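You operate a simulated robot arm through the tools that you are given. There is no shell and no other tool.

The job below is to be done with a simulated robot arm. You get a single attempt, and the scene is never put back.

TASK
Test the air line at 5 bar, then shut it off and vent it.
Fine: turn the air on, set the knob, wait for the gauge; knob back to 0 at the end; leave the other controls.

Only the result counts: the job must be done as asked and must still hold three seconds after the hand-in. Knocking over, shifting, dropping, spilling or breaking anything else fails it.

THE ROBOT
A 7-joint arm with a two-finger parallel gripper, fixed in place. Base frame: the origin is at the foot of the arm, x ahead of it, y to its left, z up. Lengths are in m, angles in degrees, forces in N, time in s.
Its first joint turns from -166.0 to 166.0 degrees. Payload 4.4 kg.
The tool frame sits at the grasp point between the pads (the TCP): z along the fingers, y along the line on which they close. The tips reach 0.023 m beyond it. Largest opening 0.094 m; finger width 0.038, thickness 0.01; the body of the gripper, 0.054 by 0.096 m, starts 0.039 m behind the TCP.
Orientation is told as [roll, pitch, yaw] about the base's x, y, z axes, in that order, counted from this pose: with the fingers straight down and closing along the base's y, the tool's x points along the base's -x, its y along +y and its z along -z.

THE INTERFACE
- The arm moves only by the tool jog_arm. Its argument "moves" is a list of rows, each a list of 3 entries, a list of its own where there are three numbers: the shift along the tool's x, y, z in units of 400 mm (1.0 is 400 mm), then the turn, a rotation vector about the tool's x, y, z in units of 45 degrees (1.0 is 45 degrees), then the opening, from 0 (shut) to 1 (fully open). In form: [[[tx, ty, tz], [rx, ry, rz], grip], ...]. A call has 1 to 20 rows; each row is the pose to reach, as a shift and turn from the pose commanded when the call began, along the tool's axes at that moment. A call with a number of a shift or a turn outside -1 to 1 is refused whole. A row lasts 0.2 s, in which the tool goes at most 0.05 m and 8.6 degrees; a call with a longer step from one row to the next is refused whole, and so is a gripper value outside its range. A pose out of reach is approached as far as the arm can. The call stops where the force on the tool passes 60 N (or 10 N more than at its start, if that is more) or the arm is blocked; 0.2 s more then pass. The fingers move at their own pace (about 0.072 m/s each) and stop on an object; they squeeze with about 30 N. The grip force told is the motor's: it shows also when the fingers shut on nothing. Time passes only in rows, and 0.2 s behind the last, so rows that repeat a pose let the fingers close. It gives the time, the measured TCP pose, the force on the tool (base axes), the opening and the grip force at its end, in the units of the frame above (readings bear some noise), with the torque about the TCP (base axes, N m) and any sound that the robot's microphone picked up.
- Cameras (640 x 400 px; columns grow to the right, rows downward): "scene" is fixed at [0.0495, -0.5005, 1.5002]; the picture's right is [0.86, -0.52, 0.00], its down [-0.19, -0.31, -0.93] and it looks along [0.48, 0.80, -0.37] (base axes); focal length 325 px, centre (320, 200). "wrist" rides on the gripper at [0.086, 0.016, -0.074] in the tool frame; the picture's right is [-0.18, 0.98, 0.00], its down [-0.58, -0.11, -0.81] and it looks along [-0.79, -0.15, 0.59] (tool axes); focal length 243 px, centre (320, 200). There is no depth. A picture from a camera that has moved, and an enlarged one, comes with that camera's place and axes in the base frame and with its lens.
- camera(camera): a new picture of that camera. The clock stands still meanwhile.
- zoom(camera, box): a new picture of the part [left, top, right, bottom] of that camera's present view, enlarged. The clock stands still meanwhile.
- job_done(): hands the job in; it is judged then, once.

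Places have to be worked out from the pictures, the camera data and where the tool is seen. Open the gripper and draw the arm clear of the work before you hand the job in, unless the task says otherwise.

The tools are called after "Emit:" by a JSON object that holds its "op" and its "data". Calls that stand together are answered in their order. jog_arm: Moves the arm, as the interface text tells. Its arguments: {"type":"object","properties":{"moves":{"type":"array","items":{"type":"array"}}},"required":["moves"]} The other tools are called the same way: camera (camera) takes a picture; zoom (camera, box) takes an enlarged picture of a part of a camera's view; job_done () hands the job in.

At the start:

```text
time: 0.0
tcp_pos: [0.4547, 0.4379, 1.3069]
tool_rot: [0.0, 0.0, 0.0]
contact_force: [-0.2, -0.1, 0.2]
ft_torque: [0.03, 0.01, 0.01]
width: 0.094
grasp_force: 0.1
```

scene: 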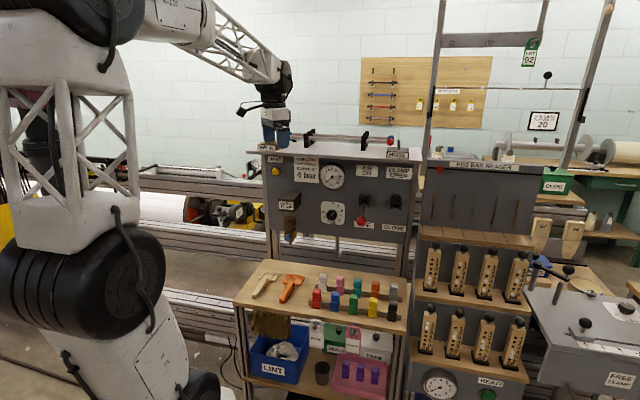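
wrist: 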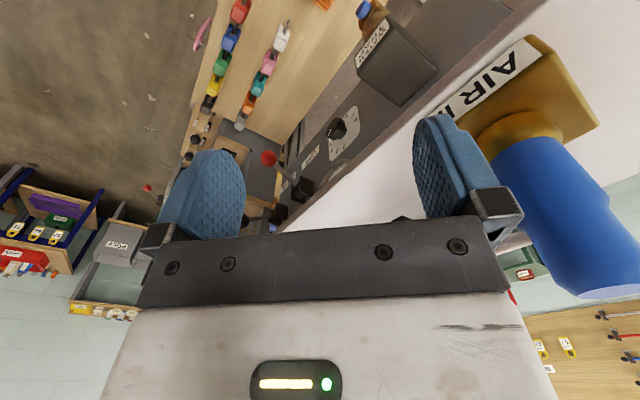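

I start by looking closely at the air panel in both cameras.

Emit:
{"op": "zoom", "data": {"camera": "scene", "box": [240, 130, 430, 250]}}

Emit:
{"op": "zoom", "data": {"camera": "scene", "box": [250, 145, 350, 207]}}

Emit:
{"op": "zoom", "data": {"camera": "scene", "box": [310, 180, 410, 242]}}

Emit:
{"op": "zoom", "data": {"camera": "wrist", "box": [200, 0, 520, 200]}}

```text
3.33 times, centred on (335, 190) of scene
camera zoom: at [0.0495, -0.5005, 1.5002], right [0.86, -0.52, 0.0], down [-0.19, -0.31, -0.93], along [0.48, 0.8, -0.37], focal length 1085 px, centre (270, 233)
```

zoom: 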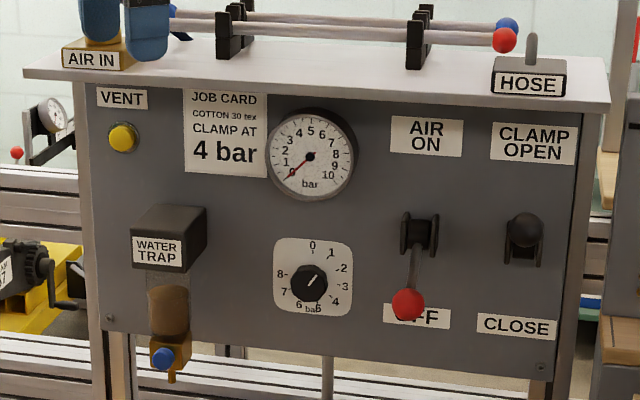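

```text
6.40 times, centred on (300, 176) of scene
camera zoom: at [0.0495, -0.5005, 1.5002], right [0.86, -0.52, 0.0], down [-0.19, -0.31, -0.93], along [0.48, 0.8, -0.37], focal length 2083 px, centre (448, 354)
```

zoom: 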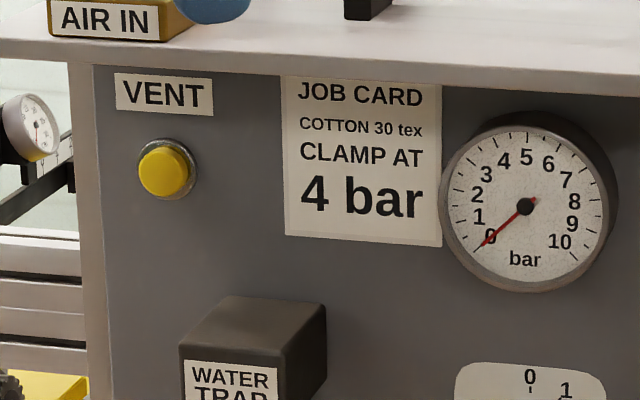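

```text
6.40 times, centred on (360, 211) of scene
camera zoom: at [0.0495, -0.5005, 1.5002], right [0.86, -0.52, 0.0], down [-0.19, -0.31, -0.93], along [0.48, 0.8, -0.37], focal length 2083 px, centre (64, 130)
```

zoom: 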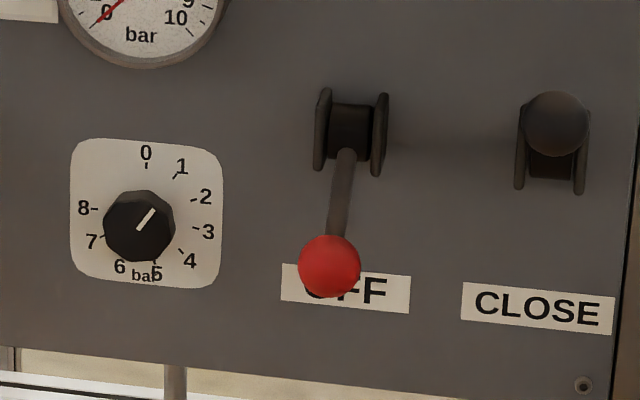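

```text
2.00 times, centred on (360, 100) of wrist
camera zoom: at [0.3681, 0.4533, 1.3826], right [0.18, 0.98, 0.0], down [0.58, -0.11, 0.81], along [0.79, -0.15, -0.59], focal length 485 px, centre (240, 400)
```

zoom: 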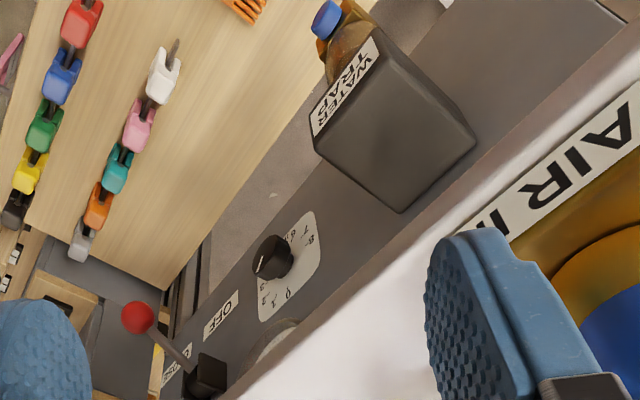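

The gauge reads 0, the air lever is down (OFF) and the knob points to about 1. From both views I place the knob near (0.658, 0.429, 1.00), the lever ball near (0.688, 0.288, 1.025) and VENT near (0.51, 0.59, 1.15). The panel faces roughly (-0.7, -0.7, 0). I'll back away from the board and yaw 45 degrees.

Emit:
{"op": "jog_arm", "data": {"moves": [[[0.03, -0.09, 0], [0, 0, -0.15], 1], [[0.06, -0.18, 0], [0, 0, -0.3], 1], [[0.09, -0.27, 0], [0, 0, -0.45], 1], [[0.12, -0.36, 0], [0, 0, -0.6], 1], [[0.15, -0.45, 0], [0, 0, -0.75], 1], [[0.18, -0.54, 0], [0, 0, -0.9], 1], [[0.187, -0.595, 0], [0, 0, -1], 1]]}}

```text
time: 1.6
tcp_pos: [0.3804, 0.1999, 1.3084]
tool_rot: [0.1, 0.0, 45.0]
contact_force: [0.3, 0.3, 0.1]
ft_torque: [-0.03, 0.0, -0.03]
width: 0.094
grasp_force: 0.2
```

The yaw went as asked. Now I tilt the tool toward horizontal, facing the panel, and lower it a little.

Emit:
{"op": "jog_arm", "data": {"moves": [[[0, 0, 0.04], [0, -0.17, 0], 1], [[0, 0, 0.08], [0, -0.34, 0], 1], [[0, 0, 0.12], [0, -0.51, 0], 1], [[0, 0, 0.16], [0, -0.68, 0], 1], [[0, 0, 0.2], [0, -0.85, 0], 1], [[0, 0, 0.25], [0, -1, 0], 1]]}}

Emit:
{"op": "camera", "data": {"camera": "wrist"}}

Emit:
{"op": "camera", "data": {"camera": "scene"}}

```text
time: 3.0
tcp_pos: [0.3803, 0.1986, 1.2085]
tool_rot: [0.0, -45.1, 45.0]
contact_force: [-0.6, -0.2, -0.7]
ft_torque: [0.0, -0.02, 0.0]
width: 0.0937
grasp_force: 0.0
```

```text
taken
camera wrist: at [0.2878, 0.1285, 1.2006], right [-0.6, 0.79, 0.13], down [-0.04, -0.19, 0.98], along [0.8, 0.59, 0.14], focal length 243 px, centre (320, 200)
```

wrist: 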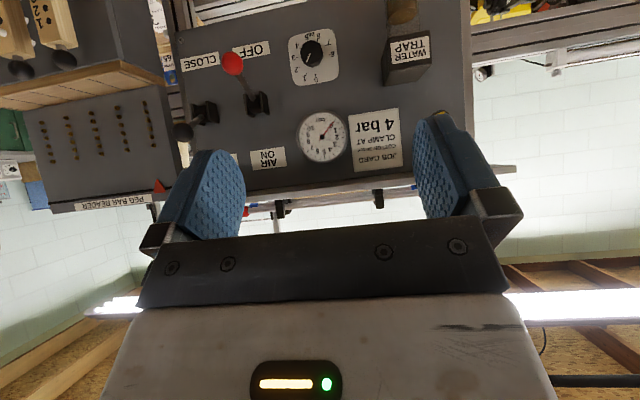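

```text
taken
```

scene: 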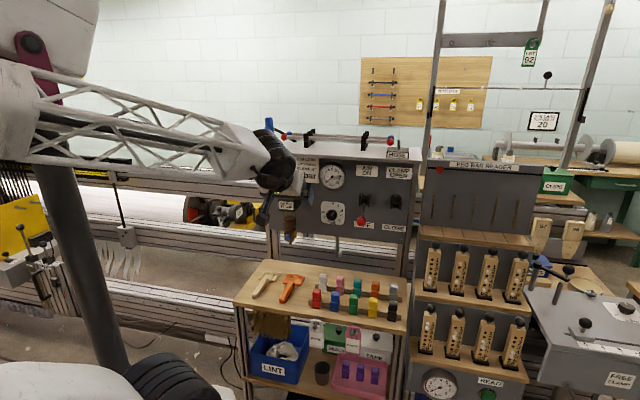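

The wrist camera now sees the whole panel upside down. I'll zoom in to refine the positions.

Emit:
{"op": "zoom", "data": {"camera": "wrist", "box": [160, 0, 480, 200]}}

Emit:
{"op": "zoom", "data": {"camera": "scene", "box": [240, 130, 430, 250]}}

Emit:
{"op": "zoom", "data": {"camera": "wrist", "box": [270, 0, 430, 100]}}

```text
2.00 times, centred on (320, 100) of wrist
camera zoom: at [0.2878, 0.1285, 1.2006], right [-0.6, 0.79, 0.13], down [-0.04, -0.19, 0.98], along [0.8, 0.59, 0.14], focal length 485 px, centre (320, 400)
```

zoom: 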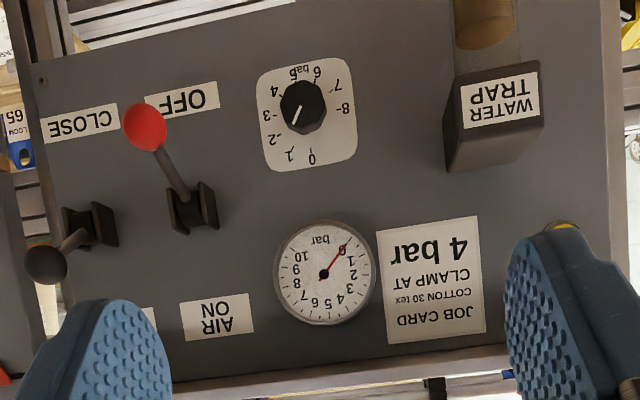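

```text
3.33 times, centred on (335, 190) of scene
camera zoom: at [0.0495, -0.5005, 1.5002], right [0.86, -0.52, 0.0], down [-0.19, -0.31, -0.93], along [0.48, 0.8, -0.37], focal length 1085 px, centre (270, 233)
```

zoom: 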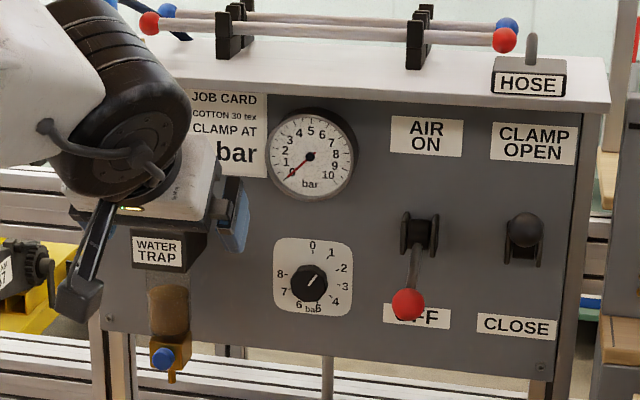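

```text
4.00 times, centred on (350, 50) of wrist
camera zoom: at [0.2878, 0.1285, 1.2006], right [-0.6, 0.79, 0.13], down [-0.04, -0.19, 0.98], along [0.8, 0.59, 0.14], focal length 970 px, centre (200, 800)
```

zoom: 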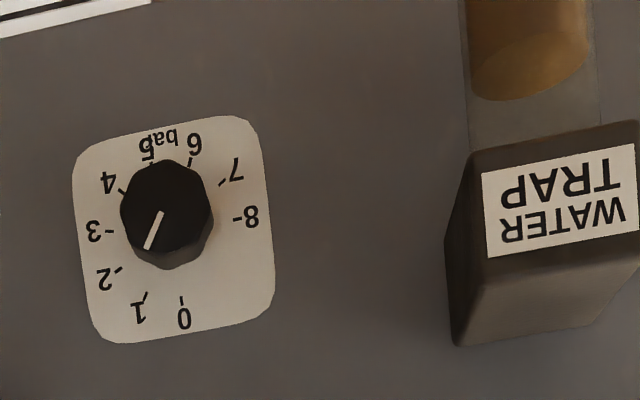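

Triangulating puts the panel as a vertical plane facing 45 degrees, at n = (x+y)/√2 ≈ 0.784. The knob is at s = (x−y)/√2 ≈ 0.163, z ≈ 1.0. The lever ball is at n 0.687, s 0.282, z 1.025, with its pivot near z 1.068. Next I finish levelling the tool and stand off in front of the panel.

Emit:
{"op": "jog_arm", "data": {"moves": [[[0.005, -0.03, 0.09], [0, -0.17, 0], 1], [[0.01, -0.06, 0.18], [0, -0.34, 0], 1], [[0.016, -0.09, 0.265], [0, -0.51, 0], 1], [[0.021, -0.12, 0.353], [0, -0.68, 0], 1], [[0.026, -0.15, 0.44], [0, -0.85, 0], 1], [[0.0315, -0.179, 0.529], [0, -1, 0], 1]]}}

Emit:
{"op": "camera", "data": {"camera": "wrist"}}

Emit:
{"op": "camera", "data": {"camera": "scene"}}

```text
time: 4.4
tcp_pos: [0.5298, 0.2499, 1.0506]
tool_rot: [-152.6, -89.8, -162.3]
contact_force: [0.5, -0.5, 0.3]
ft_torque: [0.0, 0.0, -0.05]
width: 0.0944
grasp_force: 0.1
```

```text
taken
camera wrist: at [0.4651, 0.2082, 0.9644], right [-0.7, 0.69, 0.18], down [-0.49, -0.65, 0.58], along [0.52, 0.31, 0.79], focal length 243 px, centre (320, 200)
```

wrist: 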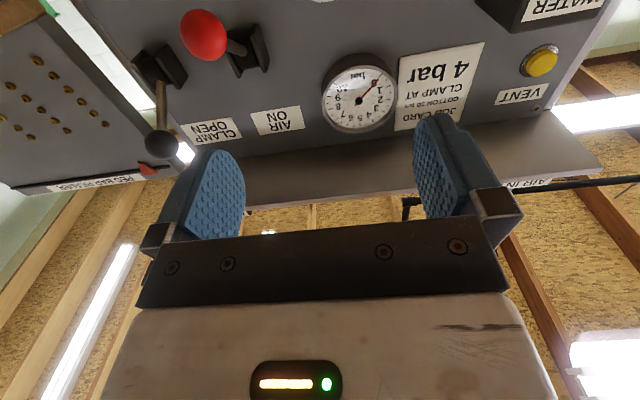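

```text
taken
```

scene: 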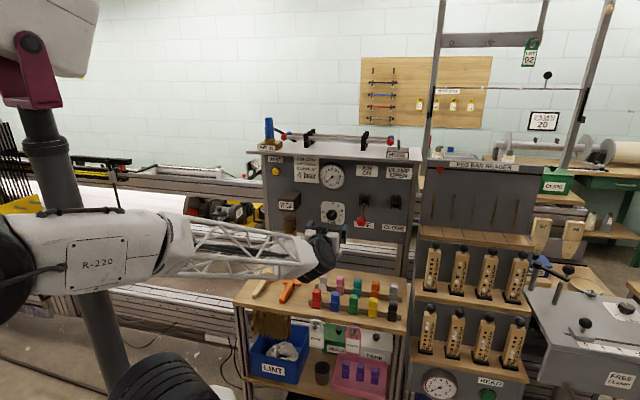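

The tool is level and the lever ball is just ahead of it. I close the fingers and move below the ball to s 0.282, z 0.978, then look before advancing.

Emit:
{"op": "jog_arm", "data": {"moves": [[[0.045, -0.055, 0], [0, 0, 0], 0], [[0.09, -0.105, 0], [0, 0, 0], 0], [[0.135, -0.16, 0], [0, 0, 0], 0], [[0.1815, -0.21, 0], [0, 0, 0], 0], [[0.1815, -0.21, 0.05], [0, 0, 0], 0], [[0.1815, -0.21, 0.1], [0, 0, 0], 0], [[0.1815, -0.21, 0.15], [0, 0, 0], 0]]}}

Emit:
{"op": "camera", "data": {"camera": "wrist"}}

Emit:
{"op": "camera", "data": {"camera": "scene"}}

Emit:
{"op": "zoom", "data": {"camera": "scene", "box": [260, 140, 420, 240]}}

```text
time: 6.0
tcp_pos: [0.6318, 0.232, 0.9774]
tool_rot: [-98.3, -90.0, 143.3]
contact_force: [0.2, 0.7, -0.2]
ft_torque: [0.02, 0.02, -0.01]
width: 0.0
grasp_force: 30.0
```

```text
taken
camera wrist: at [0.5684, 0.1897, 0.8909], right [-0.7, 0.69, 0.18], down [-0.49, -0.65, 0.58], along [0.52, 0.31, 0.79], focal length 243 px, centre (320, 200)
```

wrist: 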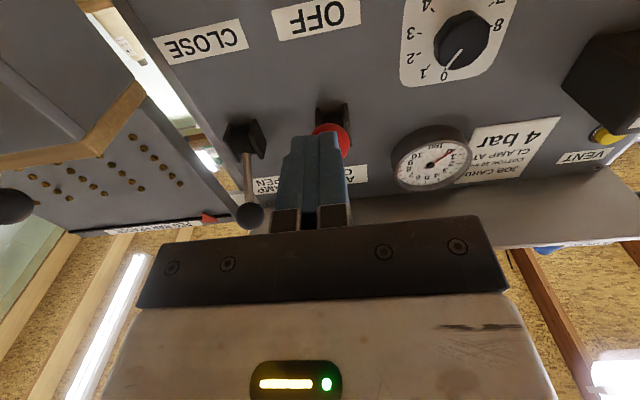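

```text
taken
```

scene: 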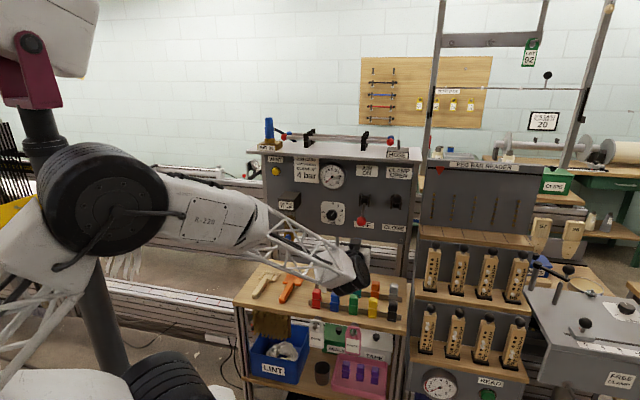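

```text
4.00 times, centred on (340, 190) of scene
camera zoom: at [0.0495, -0.5005, 1.5002], right [0.86, -0.52, 0.0], down [-0.19, -0.31, -0.93], along [0.48, 0.8, -0.37], focal length 1302 px, centre (240, 240)
```

zoom: 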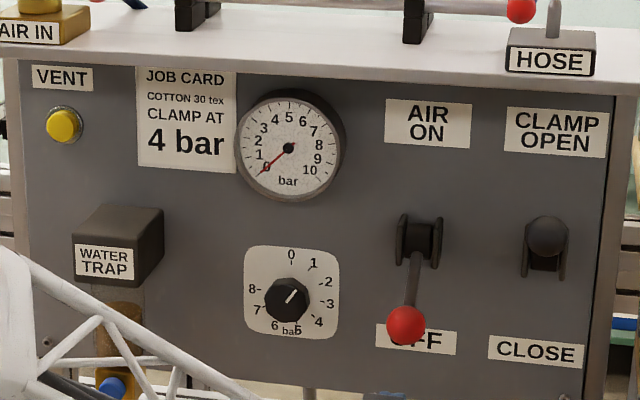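

The ball projects exactly where I placed it, directly above the fingers. I advance beneath it and then lift slowly.

Emit:
{"op": "jog_arm", "data": {"moves": [[[0, 0, 0.06], [0, 0, 0], 0], [[0, 0, 0.12], [0, 0, 0], 0], [[0, 0, 0.178], [0, 0, 0], 0], [[-0.025, 0, 0.178], [0, 0, 0], 0], [[-0.05, 0, 0.178], [0, 0, 0], 0], [[-0.075, 0, 0.178], [0, 0, 0], 0], [[-0.1, 0, 0.178], [0, 0, 0], 0], [[-0.125, 0, 0.178], [0, 0, 0], 0], [[-0.15, 0, 0.178], [0, 0, 0], 0], [[-0.175, 0, 0.178], [0, 0, 0], 0], [[-0.2, 0, 0.178], [0, 0, 0], 0], [[-0.225, 0, 0.178], [0, 0, 0], 0]]}}

Emit:
{"op": "camera", "data": {"camera": "wrist"}}

Emit:
{"op": "zoom", "data": {"camera": "scene", "box": [260, 140, 420, 240]}}

```text
time: 8.6
tcp_pos: [0.6834, 0.2814, 1.0673]
tool_rot: [-119.7, -90.0, 164.7]
contact_force: [0.5, 0.0, -0.7]
ft_torque: [-0.01, 0.0, 0.02]
width: 0.0002
grasp_force: 29.8
```

```text
taken
camera wrist: at [0.6189, 0.2394, 0.9807], right [-0.7, 0.69, 0.18], down [-0.49, -0.65, 0.58], along [0.52, 0.31, 0.79], focal length 243 px, centre (320, 200)
```

wrist: 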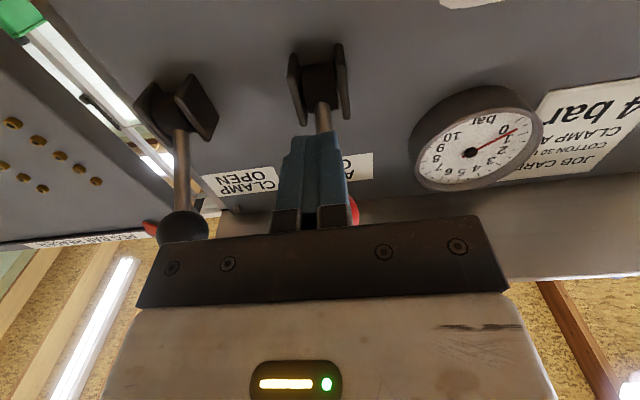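

```text
4.00 times, centred on (340, 190) of scene
camera zoom: at [0.0495, -0.5005, 1.5002], right [0.86, -0.52, 0.0], down [-0.19, -0.31, -0.93], along [0.48, 0.8, -0.37], focal length 1302 px, centre (240, 240)
```

zoom: 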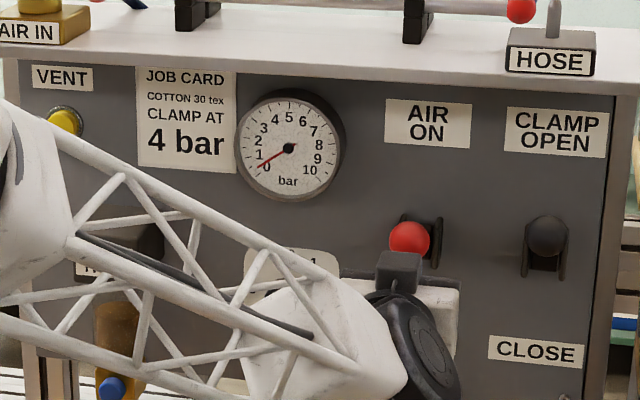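

The lever is nearly up and the needle has begun to rise. The clamp lever's ball sits about 1 cm higher in its end position, so I lift a bit more until it stops or resists.

Emit:
{"op": "jog_arm", "data": {"moves": [[[-0.01, 0, 0], [0, 0, 0], 0], [[-0.02, 0, 0], [0, 0, 0], 0], [[-0.03, 0, 0], [0, 0, 0], 0], [[-0.035, 0, 0], [0, 0, 0], 0]]}}

Emit:
{"op": "zoom", "data": {"camera": "scene", "box": [260, 140, 420, 240]}}

```text
time: 9.6
tcp_pos: [0.6824, 0.2811, 1.0784]
tool_rot: [20.0, -90.0, 25.0]
contact_force: [1.2, 1.3, -4.6]
ft_torque: [-0.03, 0.06, 0.01]
width: 0.0001
grasp_force: 29.7
```

```text
4.00 times, centred on (340, 190) of scene
camera zoom: at [0.0495, -0.5005, 1.5002], right [0.86, -0.52, 0.0], down [-0.19, -0.31, -0.93], along [0.48, 0.8, -0.37], focal length 1302 px, centre (240, 240)
```

zoom: 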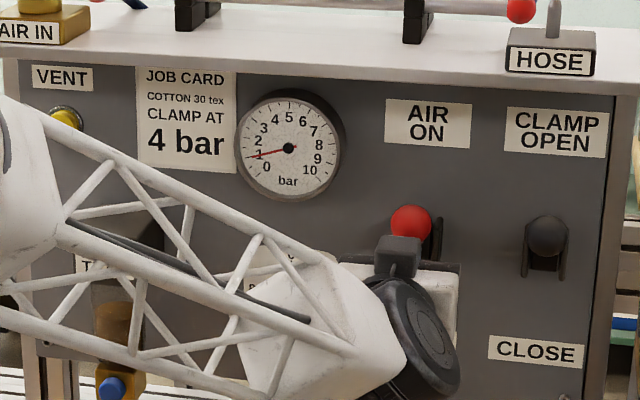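

The lever has hit its end stop (about 5 N back) and the gauge reads 1 bar, matching the knob. I drop 1.5 cm, retreat and check that it stays up.

Emit:
{"op": "jog_arm", "data": {"moves": [[[0.04, 0, 0], [0, 0, 0], 0], [[0.04, 0, -0.1], [0, 0, 0], 0], [[0.04, 0, -0.2], [0, 0, 0], 0], [[0.04, 0, -0.3], [0, 0, 0], 0], [[0.06, 0.1, -0.35], [0, 0, 0], 0.5], [[0.08, 0.2, -0.35], [0, 0, 0], 0.9], [[0.1, 0.298, -0.35], [0, 0, 0], 0.9]]}}

Emit:
{"op": "camera", "data": {"camera": "wrist"}}

Emit:
{"op": "zoom", "data": {"camera": "scene", "box": [260, 140, 420, 240]}}

```text
time: 11.2
tcp_pos: [0.4966, 0.2654, 1.0437]
tool_rot: [176.5, -90.0, -131.5]
contact_force: [0.2, 0.5, 0.2]
ft_torque: [0.02, -0.02, -0.04]
width: 0.0844
grasp_force: 0.0
```

```text
taken
camera wrist: at [0.4318, 0.2249, 0.9561], right [-0.7, 0.69, 0.18], down [-0.49, -0.65, 0.58], along [0.52, 0.31, 0.79], focal length 243 px, centre (320, 200)
```

wrist: 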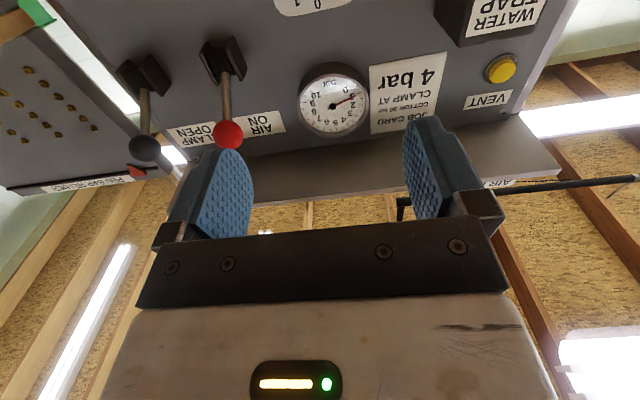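

```text
4.00 times, centred on (340, 190) of scene
camera zoom: at [0.0495, -0.5005, 1.5002], right [0.86, -0.52, 0.0], down [-0.19, -0.31, -0.93], along [0.48, 0.8, -0.37], focal length 1302 px, centre (240, 240)
```

zoom: 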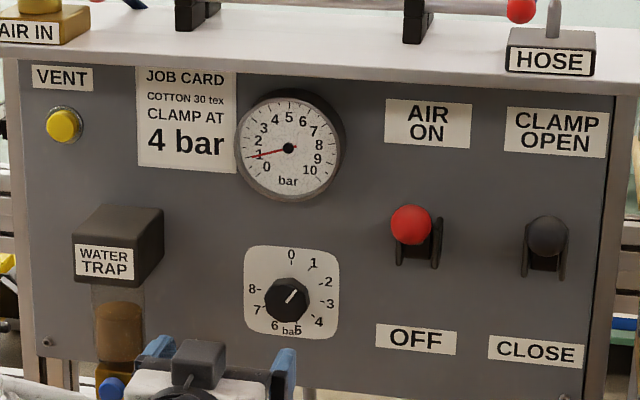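

The air is ON and steady at 1 bar. The refined knob centre is s 0.164, z 1.0015. I align with it and pre-rotate the gripper anticlockwise, to leave room for about 135° of clockwise turn.

Emit:
{"op": "jog_arm", "data": {"moves": [[[0.035, 0, 0], [0, 0, -0.17], 0.9], [[0.07, 0, 0], [0, 0, -0.34], 0.9], [[0.1055, -0.001, 0], [0, 0, -0.51], 0.9], [[0.1055, -0.001, 0.05], [0, 0, -0.68], 0.9], [[0.1055, -0.001, 0.1], [0, 0, -0.85], 0.9], [[0.1055, -0.001, 0.2], [0, 0, -1], 0.9]]}}

Emit:
{"op": "jog_arm", "data": {"moves": [[[0, 0, 0], [0, 0, -0.17], 0.9], [[0, 0, 0], [0, 0, -0.34], 0.9], [[0, 0, 0], [0, 0, -0.5], 0.9]]}}

Emit:
{"op": "camera", "data": {"camera": "wrist"}}

Emit:
{"op": "zoom", "data": {"camera": "scene", "box": [240, 130, 430, 250]}}

```text
time: 12.6
tcp_pos: [0.5486, 0.2625, 1.0826]
tool_rot: [-84.7, -47.1, 133.5]
contact_force: [0.0, 0.3, 0.6]
ft_torque: [0.04, -0.03, -0.01]
width: 0.0847
grasp_force: 0.2
out of reach, approached as far as the arm can: row 4, 5, 6
```

```text
time: 13.4
tcp_pos: [0.5169, 0.2344, 1.1403]
tool_rot: [-82.9, -26.2, 135.2]
contact_force: [-1.1, 0.6, 0.8]
ft_torque: [0.01, 0.0, -0.02]
width: 0.0844
grasp_force: 0.0
out of reach, approached as far as the arm can: row 1, 2, 3
```

```text
taken
camera wrist: at [0.5148, 0.1283, 1.0964], right [-0.51, 0.33, -0.79], down [-0.86, -0.26, 0.44], along [-0.06, 0.91, 0.42], focal length 243 px, centre (320, 200)
```

wrist: 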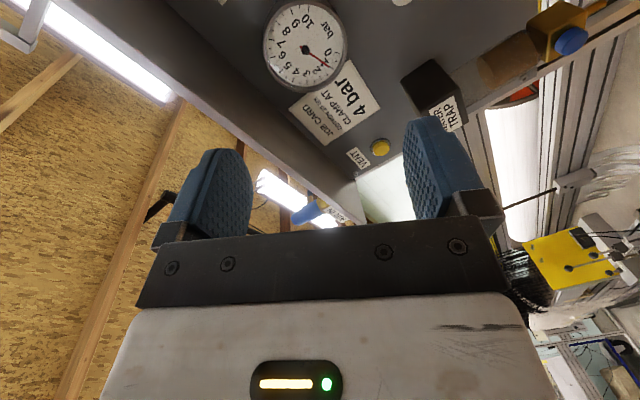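

```text
3.33 times, centred on (335, 190) of scene
camera zoom: at [0.0495, -0.5005, 1.5002], right [0.86, -0.52, 0.0], down [-0.19, -0.31, -0.93], along [0.48, 0.8, -0.37], focal length 1085 px, centre (270, 233)
```

zoom: 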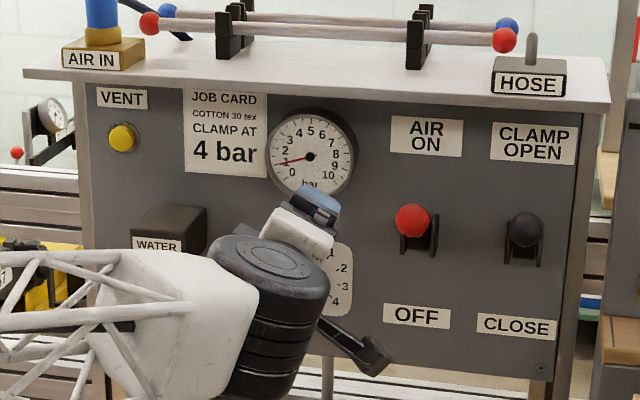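

The arm seems to hit a wrist limit at a roll of about -27°, and it traded position for roll. I roll back by +45° and check where that leaves the tool.

Emit:
{"op": "jog_arm", "data": {"moves": [[[0, 0, 0], [0, 0, 0.17], 0.9], [[0, 0, 0], [0, 0, 0.34], 0.9], [[0, 0, 0], [0, 0, 0.51], 0.9], [[0, 0, 0], [0, 0, 0.68], 0.9], [[0, 0, 0], [0, 0, 0.85], 0.9], [[0, 0, 0], [0, 0, 1], 0.9], [[0, 0, 0], [0, 0, 1], 0.9]]}}

Emit:
{"op": "camera", "data": {"camera": "wrist"}}

```text
time: 15.0
tcp_pos: [0.5164, 0.2368, 1.1402]
tool_rot: [-70.5, -70.4, 120.0]
contact_force: [1.1, 0.3, 0.2]
ft_torque: [0.01, 0.02, 0.01]
width: 0.0845
grasp_force: 0.0
```

```text
taken
camera wrist: at [0.4697, 0.1658, 1.0625], right [-0.75, 0.65, -0.14], down [-0.55, -0.5, 0.67], along [0.37, 0.58, 0.73], focal length 243 px, centre (320, 200)
```

wrist: 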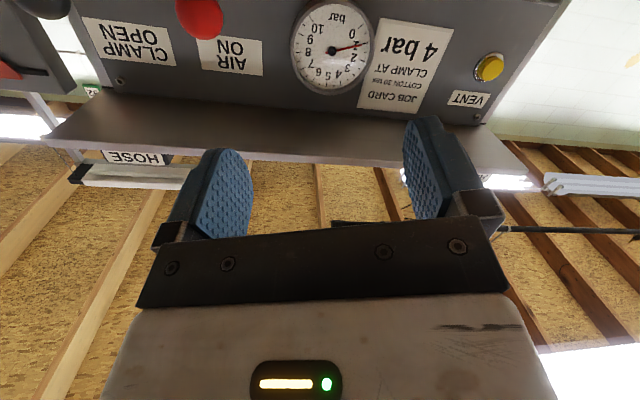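

The commanded pose follows the reached pose. I work out the correction to level the tool at roll -12° and put it 14 cm in front of the knob, and apply it.

Emit:
{"op": "jog_arm", "data": {"moves": [[[0.056, 0.034, 0.052], [0.022, -0.0235, 0.03], 0.9], [[0.112, 0.067, 0.104], [0.045, -0.047, 0.06], 0.9], [[0.168, 0.101, 0.156], [0.067, -0.0705, 0.09], 0.9], [[0.224, 0.135, 0.208], [0.09, -0.094, 0.12], 0.9], [[0.2805, 0.1685, 0.2605], [0.112, -0.1175, 0.15], 0.9], [[0.2805, 0.1685, 0.2605], [0.112, -0.1175, 0.15], 0.9]]}}

Emit:
{"op": "camera", "data": {"camera": "wrist"}}

```text
time: 16.4
tcp_pos: [0.5549, 0.3229, 1.0]
tool_rot: [-90.3, -78.0, 135.3]
contact_force: [-0.4, -0.7, -0.1]
ft_torque: [-0.01, 0.01, -0.02]
width: 0.0845
grasp_force: 0.1
```

```text
taken
camera wrist: at [0.5031, 0.2691, 0.9121], right [-0.71, 0.71, -0.02], down [-0.58, -0.56, 0.59], along [0.4, 0.43, 0.81], focal length 243 px, centre (320, 200)
```

wrist: 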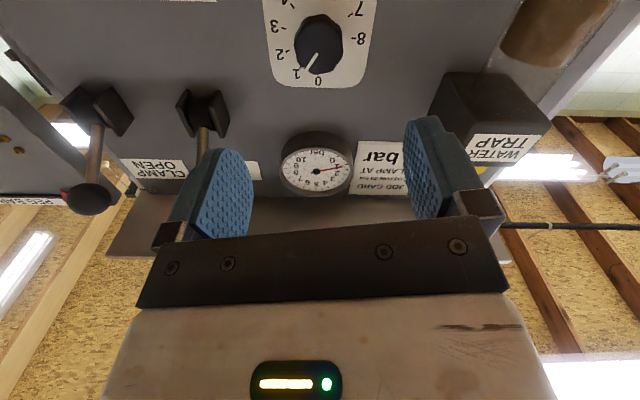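

The tool is level again, in front of the knob. I zoom in to check the alignment.

Emit:
{"op": "zoom", "data": {"camera": "wrist", "box": [220, 0, 420, 125]}}

Emit:
{"op": "zoom", "data": {"camera": "scene", "box": [240, 130, 430, 250]}}

```text
3.20 times, centred on (320, 62) of wrist
camera zoom: at [0.5031, 0.2691, 0.9121], right [-0.71, 0.71, -0.02], down [-0.58, -0.56, 0.59], along [0.4, 0.43, 0.81], focal length 776 px, centre (320, 640)
```

zoom: 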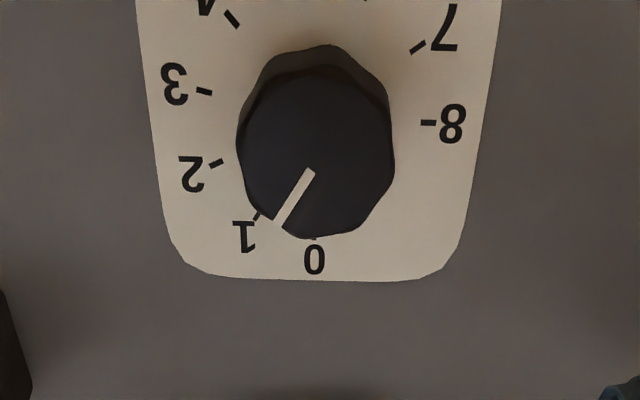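

```text
3.33 times, centred on (335, 190) of scene
camera zoom: at [0.0495, -0.5005, 1.5002], right [0.86, -0.52, 0.0], down [-0.19, -0.31, -0.93], along [0.48, 0.8, -0.37], focal length 1085 px, centre (270, 233)
```

zoom: 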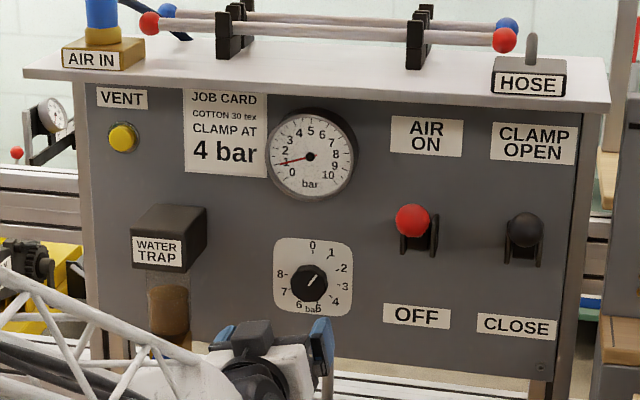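

The knob is centred within about 3 mm. I advance until the tips are about 6 mm short of the panel, then close on the knob.

Emit:
{"op": "jog_arm", "data": {"moves": [[[0, 0, 0.08], [0, 0, 0], 0.9], [[0, 0, 0.16], [0, 0, 0], 0.9], [[0, 0, 0.24], [0, 0, 0], 0.9], [[0, 0, 0.29], [0, 0, 0], 0.9], [[0, 0, 0.315], [0, 0, 0], 0.9], [[0, 0, 0.336], [0, 0, 0], 0.9], [[0, 0, 0.336], [0, 0, 0], 0], [[0, 0, 0.336], [0, 0, 0], 0], [[0, 0, 0.336], [0, 0, 0], 0]]}}

Emit:
{"op": "camera", "data": {"camera": "wrist"}}

Emit:
{"op": "zoom", "data": {"camera": "scene", "box": [240, 130, 430, 250]}}

```text
time: 18.4
tcp_pos: [0.6507, 0.4187, 1.0011]
tool_rot: [-89.5, -78.3, 134.8]
contact_force: [-12.8, 24.6, -3.7]
ft_torque: [0.17, -0.08, -0.01]
width: 0.0404
grasp_force: 45.1
```

```text
taken
camera wrist: at [0.5991, 0.3635, 0.9148], right [-0.71, 0.7, -0.02], down [-0.57, -0.56, 0.59], along [0.4, 0.43, 0.81], focal length 243 px, centre (320, 200)
```

wrist: 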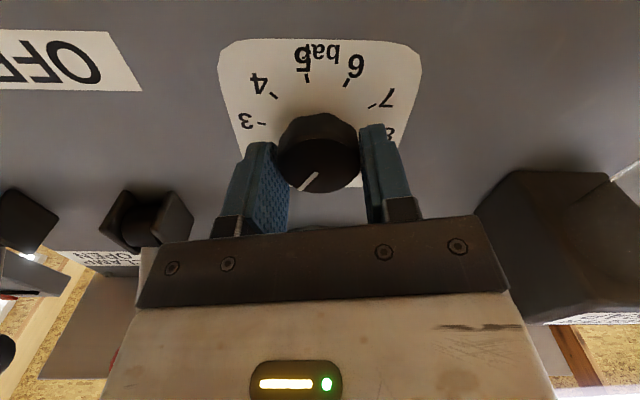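

```text
3.33 times, centred on (335, 190) of scene
camera zoom: at [0.0495, -0.5005, 1.5002], right [0.86, -0.52, 0.0], down [-0.19, -0.31, -0.93], along [0.48, 0.8, -0.37], focal length 1085 px, centre (270, 233)
```

zoom: 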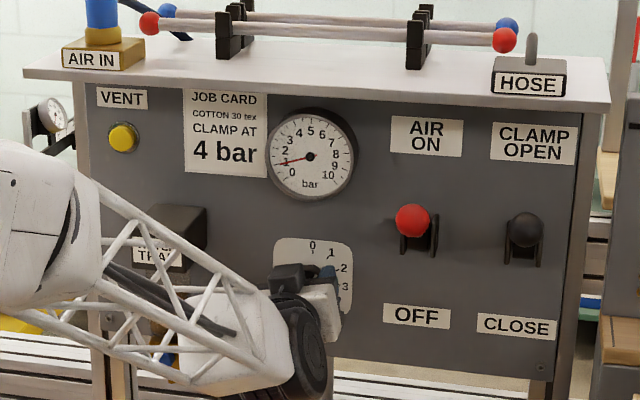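

The fingers hold the knob (width 0.040) but there is about 26 N of side force, so the gripper should shift slightly left. I move 1.5 mm along tool y to relax it.

Emit:
{"op": "jog_arm", "data": {"moves": [[[0, 0.002, 0], [0, 0, 0], 0], [[0, 0.004, 0], [0, 0, 0], 0]]}}

```text
time: 19.0
tcp_pos: [0.6505, 0.4183, 1.0016]
tool_rot: [-89.4, -78.2, 134.9]
contact_force: [23.9, 32.0, -4.4]
ft_torque: [0.07, -0.02, -0.44]
width: 0.0403
grasp_force: 45.0
```

The side force is gone, but there is now about 39 N along the tool axis from the grip friction. I reopen, let the arm settle, and close again.

Emit:
{"op": "jog_arm", "data": {"moves": [[[0, 0, 0], [0, 0, 0], 0.7], [[0, 0, 0], [0, 0, 0], 0.7]]}}

Emit:
{"op": "jog_arm", "data": {"moves": [[[0, 0, 0], [0, 0, 0], 0], [[0, 0, 0], [0, 0, 0], 0], [[0, 0, 0], [0, 0, 0], 0]]}}

```text
time: 19.6
tcp_pos: [0.6505, 0.4184, 1.0011]
tool_rot: [-89.3, -78.2, 134.7]
contact_force: [-0.5, -1.2, -0.3]
ft_torque: [0.0, -0.02, -0.02]
width: 0.0657
grasp_force: 0.1
```

```text
time: 20.4
tcp_pos: [0.6499, 0.4173, 1.0023]
tool_rot: [-89.4, -78.4, 134.8]
contact_force: [8.9, -7.3, 0.8]
ft_torque: [0.04, -0.05, -0.79]
width: 0.0403
grasp_force: 45.2
```

The forces are small now. I turn clockwise 23° first and check that the knob follows.

Emit:
{"op": "jog_arm", "data": {"moves": [[[0, 0, 0], [0, 0, 0.1], 0], [[0, 0, 0], [0, 0, 0.2], 0], [[0, 0, 0], [0, 0, 0.3], 0], [[0, 0, 0], [0, 0, 0.4], 0], [[0, 0, 0], [0, 0, 0.5], 0]]}}

Emit:
{"op": "camera", "data": {"camera": "wrist"}}

Emit:
{"op": "zoom", "data": {"camera": "scene", "box": [300, 145, 380, 195]}}

```text
time: 21.3
tcp_pos: [0.6493, 0.4168, 1.0029]
tool_rot: [91.6, -87.4, -47.0]
contact_force: [18.5, -4.6, -6.5]
ft_torque: [-0.02, -0.01, 0.17]
width: 0.0406
grasp_force: 45.1
stopped in row 4: the force on the tool passed its limit at 62 N (the readings are from after the stop); the commanded pose is now the measured one
```

```text
taken
camera wrist: at [0.5828, 0.3792, 0.9166], right [-0.69, 0.69, 0.23], down [-0.48, -0.66, 0.57], along [0.55, 0.28, 0.79], focal length 243 px, centre (320, 200)
```

wrist: 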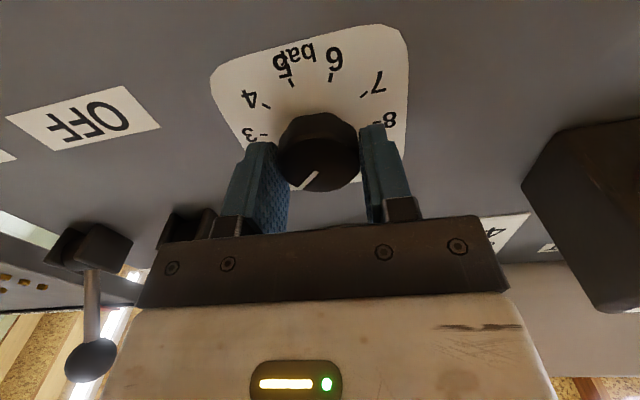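

```text
8.00 times, centred on (340, 170) of scene
camera zoom: at [0.0495, -0.5005, 1.5002], right [0.86, -0.52, 0.0], down [-0.19, -0.31, -0.93], along [0.48, 0.8, -0.37], focal length 2603 px, centre (160, 440)
```

zoom: 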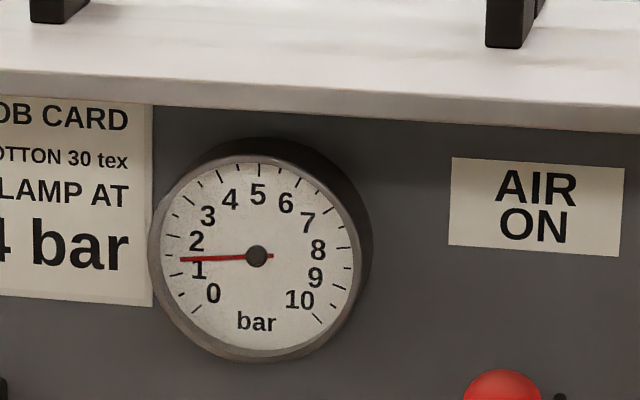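

The knob follows and the gauge is up to about 1.4, but the axes are slightly misaligned and the force limit tripped. I zoom in to find the knob centre relative to the gripper.

Emit:
{"op": "zoom", "data": {"camera": "wrist", "box": [200, 20, 440, 220]}}

```text
2.00 times, centred on (320, 120) of wrist
camera zoom: at [0.5828, 0.3792, 0.9166], right [-0.69, 0.69, 0.23], down [-0.48, -0.66, 0.57], along [0.55, 0.28, 0.79], focal length 485 px, centre (320, 360)
```

zoom: 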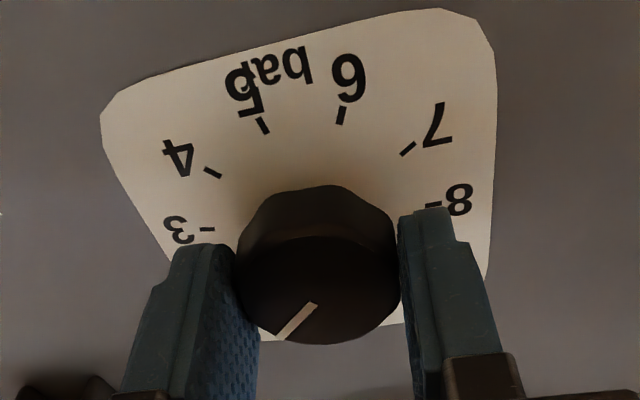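

Fitting the tick circle puts the knob axis about 5 mm below my TCP (z ≈ 0.9975). I open, shift 5 mm down and roll back 20°. Then I close again, centred.

Emit:
{"op": "jog_arm", "data": {"moves": [[[0, 0, 0], [0, 0, 0], 0.7], [[0, 0, 0], [0, 0, 0], 0.7], [[0.006, 0.001, 0], [0, 0, -0.15], 0.7], [[0.0125, 0.001, 0], [0, 0, -0.3], 0.7], [[0.0125, 0.001, 0], [0, 0, -0.44], 0.7], [[0.0125, 0.001, 0], [0, 0, -0.44], 0.7]]}}

Emit:
{"op": "jog_arm", "data": {"moves": [[[0, 0, 0], [0, 0, 0], 0], [[0, 0, 0], [0, 0, 0], 0], [[0, 0, 0], [0, 0, 0], 0]]}}

```text
time: 22.7
tcp_pos: [0.6599, 0.4035, 1.0105]
tool_rot: [-87.3, -73.9, 133.7]
contact_force: [-12.1, 24.7, -9.6]
ft_torque: [0.04, 0.04, -0.07]
width: 0.0781
grasp_force: 13.9
out of reach, approached as far as the arm can: row 5, 6
```

```text
time: 23.1
tcp_pos: [0.6568, 0.4066, 1.0059]
tool_rot: [-86.2, -73.8, 132.9]
contact_force: [-32.5, 51.6, -14.7]
ft_torque: [0.6, -0.41, 0.46]
width: 0.0664
grasp_force: 30.2
stopped in row 2: the force on the tool passed its limit at 63 N (the readings are from after the stop); the commanded pose is now the measured one
```

The roll limit is nearer here (about -12°), so the tool slid sideways and pressed on the knob. I open wide and recentre at roll -5° using the measured pose.

Emit:
{"op": "jog_arm", "data": {"moves": [[[0, 0.005, 0], [0, 0, 0], 0.8], [[0.005, 0.015, 0.003], [0.019, -0.008, 0.12], 0.8], [[0.011, 0.0368, 0.0065], [0.038, -0.0167, 0.247], 0.8], [[0.011, 0.0368, 0.0065], [0.038, -0.0167, 0.247], 0.8]]}}

Emit:
{"op": "zoom", "data": {"camera": "wrist", "box": [200, 20, 440, 220]}}

Emit:
{"op": "zoom", "data": {"camera": "scene", "box": [240, 130, 430, 250]}}

```text
time: 24.1
tcp_pos: [0.6504, 0.4147, 0.9989]
tool_rot: [-91.7, -84.9, 136.6]
contact_force: [0.4, -0.4, 0.2]
ft_torque: [-0.01, 0.01, -0.04]
width: 0.075
grasp_force: 0.1
```

```text
2.00 times, centred on (320, 120) of wrist
camera zoom: at [0.5915, 0.3675, 0.912], right [-0.7, 0.7, 0.1], down [-0.53, -0.61, 0.59], along [0.47, 0.36, 0.8], focal length 485 px, centre (320, 360)
```

zoom: 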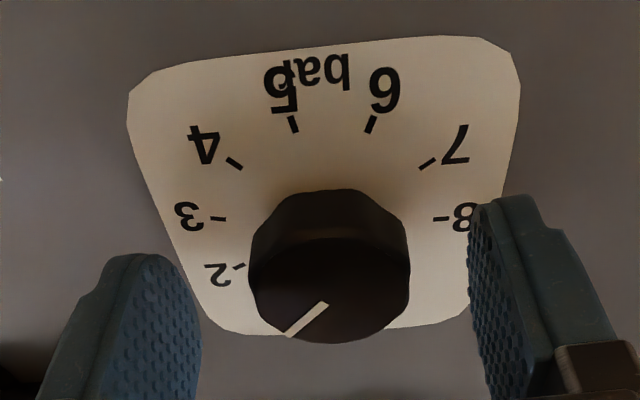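

```text
3.33 times, centred on (335, 190) of scene
camera zoom: at [0.0495, -0.5005, 1.5002], right [0.86, -0.52, 0.0], down [-0.19, -0.31, -0.93], along [0.48, 0.8, -0.37], focal length 1085 px, centre (270, 233)
```

zoom: 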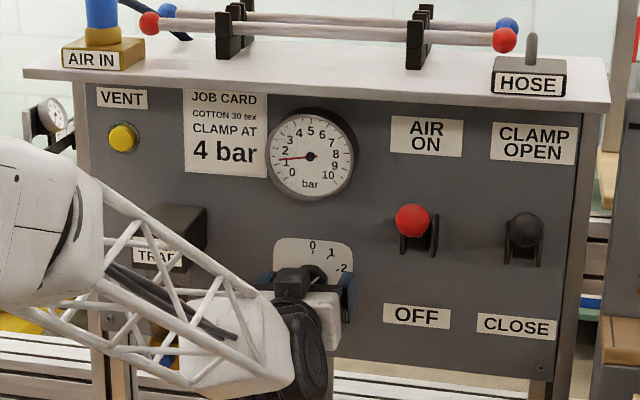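

The recentred view fits an offset of about 3.5 mm down and 3 mm left. I apply it and close on the knob.

Emit:
{"op": "jog_arm", "data": {"moves": [[[0.009, 0.0073, 0], [0, 0, 0], 0.8], [[0.009, 0.0073, 0], [0, 0, 0], 0.8], [[0.009, 0.0073, 0], [0, 0, 0], 0], [[0.009, 0.0073, 0], [0, 0, 0], 0], [[0.009, 0.0073, 0], [0, 0, 0], 0], [[0.009, 0.0073, 0], [0, 0, 0], 0]]}}

```text
time: 25.6
tcp_pos: [0.6492, 0.4153, 0.9955]
tool_rot: [-91.6, -85.0, 136.5]
contact_force: [11.0, -7.0, -0.5]
ft_torque: [0.01, 0.06, 0.1]
width: 0.0404
grasp_force: 44.4
```

The grip is good with little side force. I turn clockwise up to 36° in small rows.

Emit:
{"op": "jog_arm", "data": {"moves": [[[0, -0.001, 0], [0, 0, 0.1], 0], [[0, -0.001, 0], [0, 0, 0.2], 0], [[0, -0.001, 0], [0, 0, 0.3], 0], [[0, -0.001, 0], [0, 0, 0.4], 0], [[0, -0.001, 0], [0, 0, 0.5], 0], [[0, -0.001, 0], [0, 0, 0.6], 0], [[0, -0.001, 0], [0, 0, 0.7], 0], [[0, -0.001, 0], [0, 0, 0.8], 0]]}}

Emit:
{"op": "zoom", "data": {"camera": "scene", "box": [300, 145, 380, 195]}}

```text
time: 27.0
tcp_pos: [0.6485, 0.4179, 0.9976]
tool_rot: [90.8, -69.0, -45.7]
contact_force: [-22.6, 2.7, 7.3]
ft_torque: [0.12, -0.22, 0.45]
width: 0.0402
grasp_force: 44.9
stopped in row 7: the force on the tool passed its limit at 64 N (the readings are from after the stop); the commanded pose is now the measured one
```

```text
8.00 times, centred on (340, 170) of scene
camera zoom: at [0.0495, -0.5005, 1.5002], right [0.86, -0.52, 0.0], down [-0.19, -0.31, -0.93], along [0.48, 0.8, -0.37], focal length 2603 px, centre (160, 440)
```

zoom: 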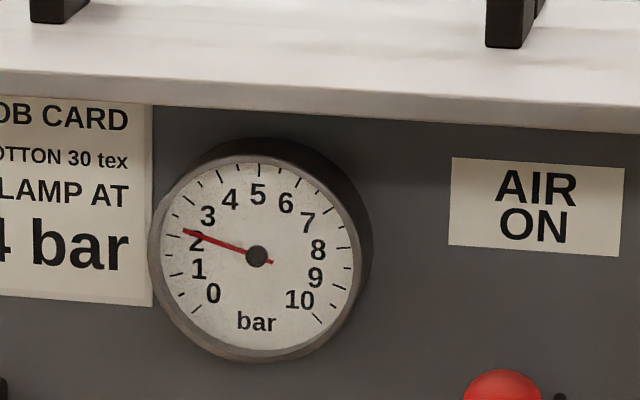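

The knob turned another 26° and the gauge reads about 2.2. I continue in the same way.

Emit:
{"op": "jog_arm", "data": {"moves": [[[0, 0, 0], [0, 0, 0.08], 0], [[0, 0, 0], [0, 0, 0.16], 0], [[0, 0, 0], [0, 0, 0.24], 0], [[0, 0, 0], [0, 0, 0.32], 0], [[0, 0, 0], [0, 0, 0.4], 0], [[0, 0, 0], [0, 0, 0.48], 0], [[0, 0, 0], [0, 0, 0.56], 0]]}}

Emit:
{"op": "zoom", "data": {"camera": "wrist", "box": [200, 20, 440, 220]}}

Emit:
{"op": "zoom", "data": {"camera": "scene", "box": [300, 145, 380, 195]}}

```text
time: 28.6
tcp_pos: [0.6496, 0.4183, 0.9983]
tool_rot: [90.5, -43.8, -45.3]
contact_force: [-49.4, 26.7, 15.0]
ft_torque: [0.18, -0.35, 0.66]
width: 0.04
grasp_force: 45.2
```

```text
2.00 times, centred on (320, 120) of wrist
camera zoom: at [0.5434, 0.4167, 0.9503], right [-0.39, 0.38, 0.84], down [-0.22, -0.92, 0.32], along [0.89, -0.06, 0.44], focal length 485 px, centre (320, 360)
```

zoom: 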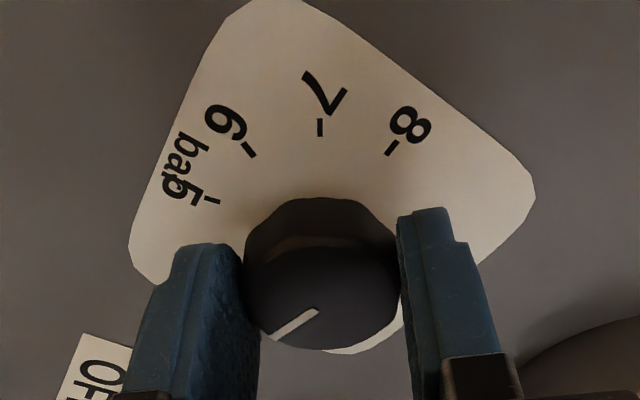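

```text
8.00 times, centred on (340, 170) of scene
camera zoom: at [0.0495, -0.5005, 1.5002], right [0.86, -0.52, 0.0], down [-0.19, -0.31, -0.93], along [0.48, 0.8, -0.37], focal length 2603 px, centre (160, 440)
```

zoom: 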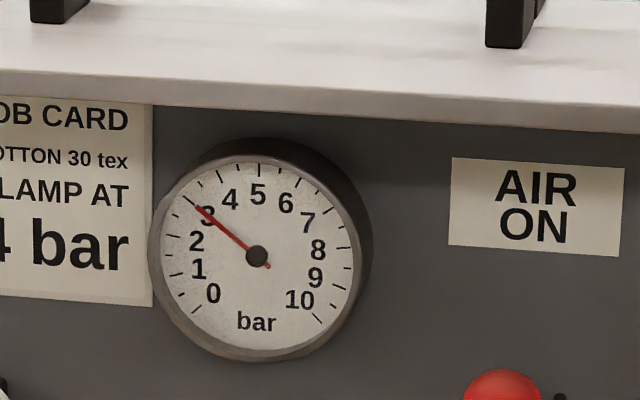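

The roll is now 46° and the gauge reads about 3. The side force suggests the true centre is about 1.4 mm higher, so I shift for that and turn a further 22°.

Emit:
{"op": "jog_arm", "data": {"moves": [[[-0.0012, 0.0012, 0], [0, 0, 0], 0], [[-0.0024, 0.0025, 0], [0, 0, 0], 0], [[-0.0024, 0.0025, 0], [0, 0, 0.08], 0], [[-0.0024, 0.0025, 0], [0, 0, 0.16], 0], [[-0.0024, 0.0025, 0], [0, 0, 0.24], 0], [[-0.0024, 0.0025, 0], [0, 0, 0.32], 0], [[-0.0024, 0.0025, 0], [0, 0, 0.4], 0], [[-0.0024, 0.0025, 0], [0, 0, 0.48], 0]]}}

Emit:
{"op": "zoom", "data": {"camera": "scene", "box": [300, 145, 380, 195]}}

```text
time: 30.4
tcp_pos: [0.6491, 0.4176, 0.999]
tool_rot: [90.3, -22.1, -45.1]
contact_force: [-21.2, 39.0, 13.3]
ft_torque: [-0.18, 0.2, 0.51]
width: 0.04
grasp_force: 45.0
```

```text
8.00 times, centred on (340, 170) of scene
camera zoom: at [0.0495, -0.5005, 1.5002], right [0.86, -0.52, 0.0], down [-0.19, -0.31, -0.93], along [0.48, 0.8, -0.37], focal length 2603 px, centre (160, 440)
```

zoom: 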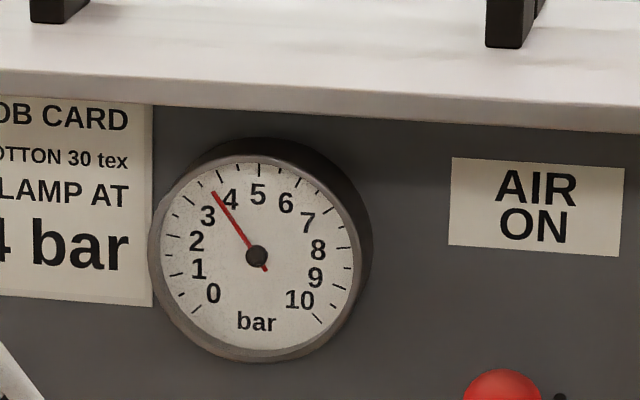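

The gauge reads about 3.6 and the roll is 68°. I open, nudge 1 mm left and up, and roll back for a second grip.

Emit:
{"op": "jog_arm", "data": {"moves": [[[0, 0, 0], [0, 0, 0], 0.8], [[0, 0, 0], [0, 0, 0], 0.8], [[0.0014, 0.0033, 0], [0, 0, -0.17], 0.8], [[0.0014, 0.0033, 0], [0, 0, -0.34], 0.8], [[0.0014, 0.0033, 0], [0, 0, -0.51], 0.8], [[0.0014, 0.0033, 0], [0, 0, -0.68], 0.8], [[0.0014, 0.0033, 0], [0, 0, -0.85], 0.8], [[0.0014, 0.0033, 0], [0, 0, -1], 0.8]]}}

Emit:
{"op": "jog_arm", "data": {"moves": [[[0, 0, 0], [0, 0, -0.15], 0.8], [[0, 0, 0], [0, 0, -0.3], 0.8], [[0, 0, 0], [0, 0, -0.45], 0.8], [[0, 0, 0], [0, 0, -0.45], 0.8]]}}

Emit:
{"op": "zoom", "data": {"camera": "wrist", "box": [200, 20, 440, 220]}}

Emit:
{"op": "zoom", "data": {"camera": "scene", "box": [300, 145, 380, 195]}}

```text
time: 32.2
tcp_pos: [0.6481, 0.4167, 1.0011]
tool_rot: [90.6, -67.3, -45.6]
contact_force: [-0.2, 0.6, -0.3]
ft_torque: [0.02, -0.03, 0.0]
width: 0.0752
grasp_force: 0.1
```

```text
time: 33.2
tcp_pos: [0.6487, 0.4182, 0.9997]
tool_rot: [96.1, -87.6, -51.1]
contact_force: [-1.0, -0.9, -0.4]
ft_torque: [0.05, 0.01, 0.06]
width: 0.0753
grasp_force: 0.2
```

```text
2.00 times, centred on (320, 120) of wrist
camera zoom: at [0.5812, 0.3787, 0.9144], right [-0.69, 0.69, 0.23], down [-0.48, -0.67, 0.57], along [0.55, 0.29, 0.79], focal length 485 px, centre (320, 360)
```

zoom: 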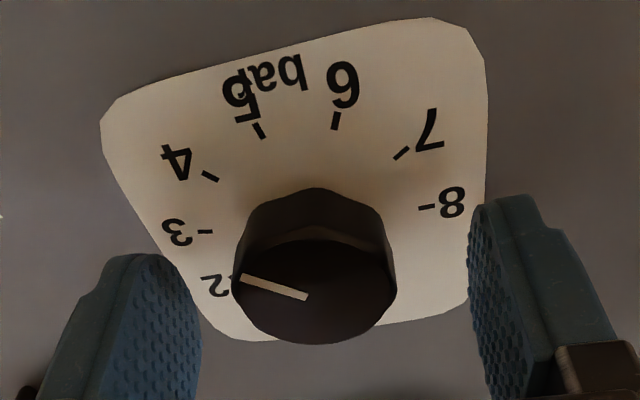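

```text
8.00 times, centred on (340, 170) of scene
camera zoom: at [0.0495, -0.5005, 1.5002], right [0.86, -0.52, 0.0], down [-0.19, -0.31, -0.93], along [0.48, 0.8, -0.37], focal length 2603 px, centre (160, 440)
```

zoom: 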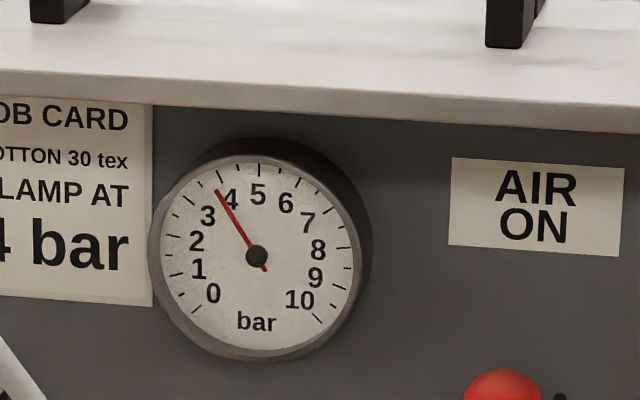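

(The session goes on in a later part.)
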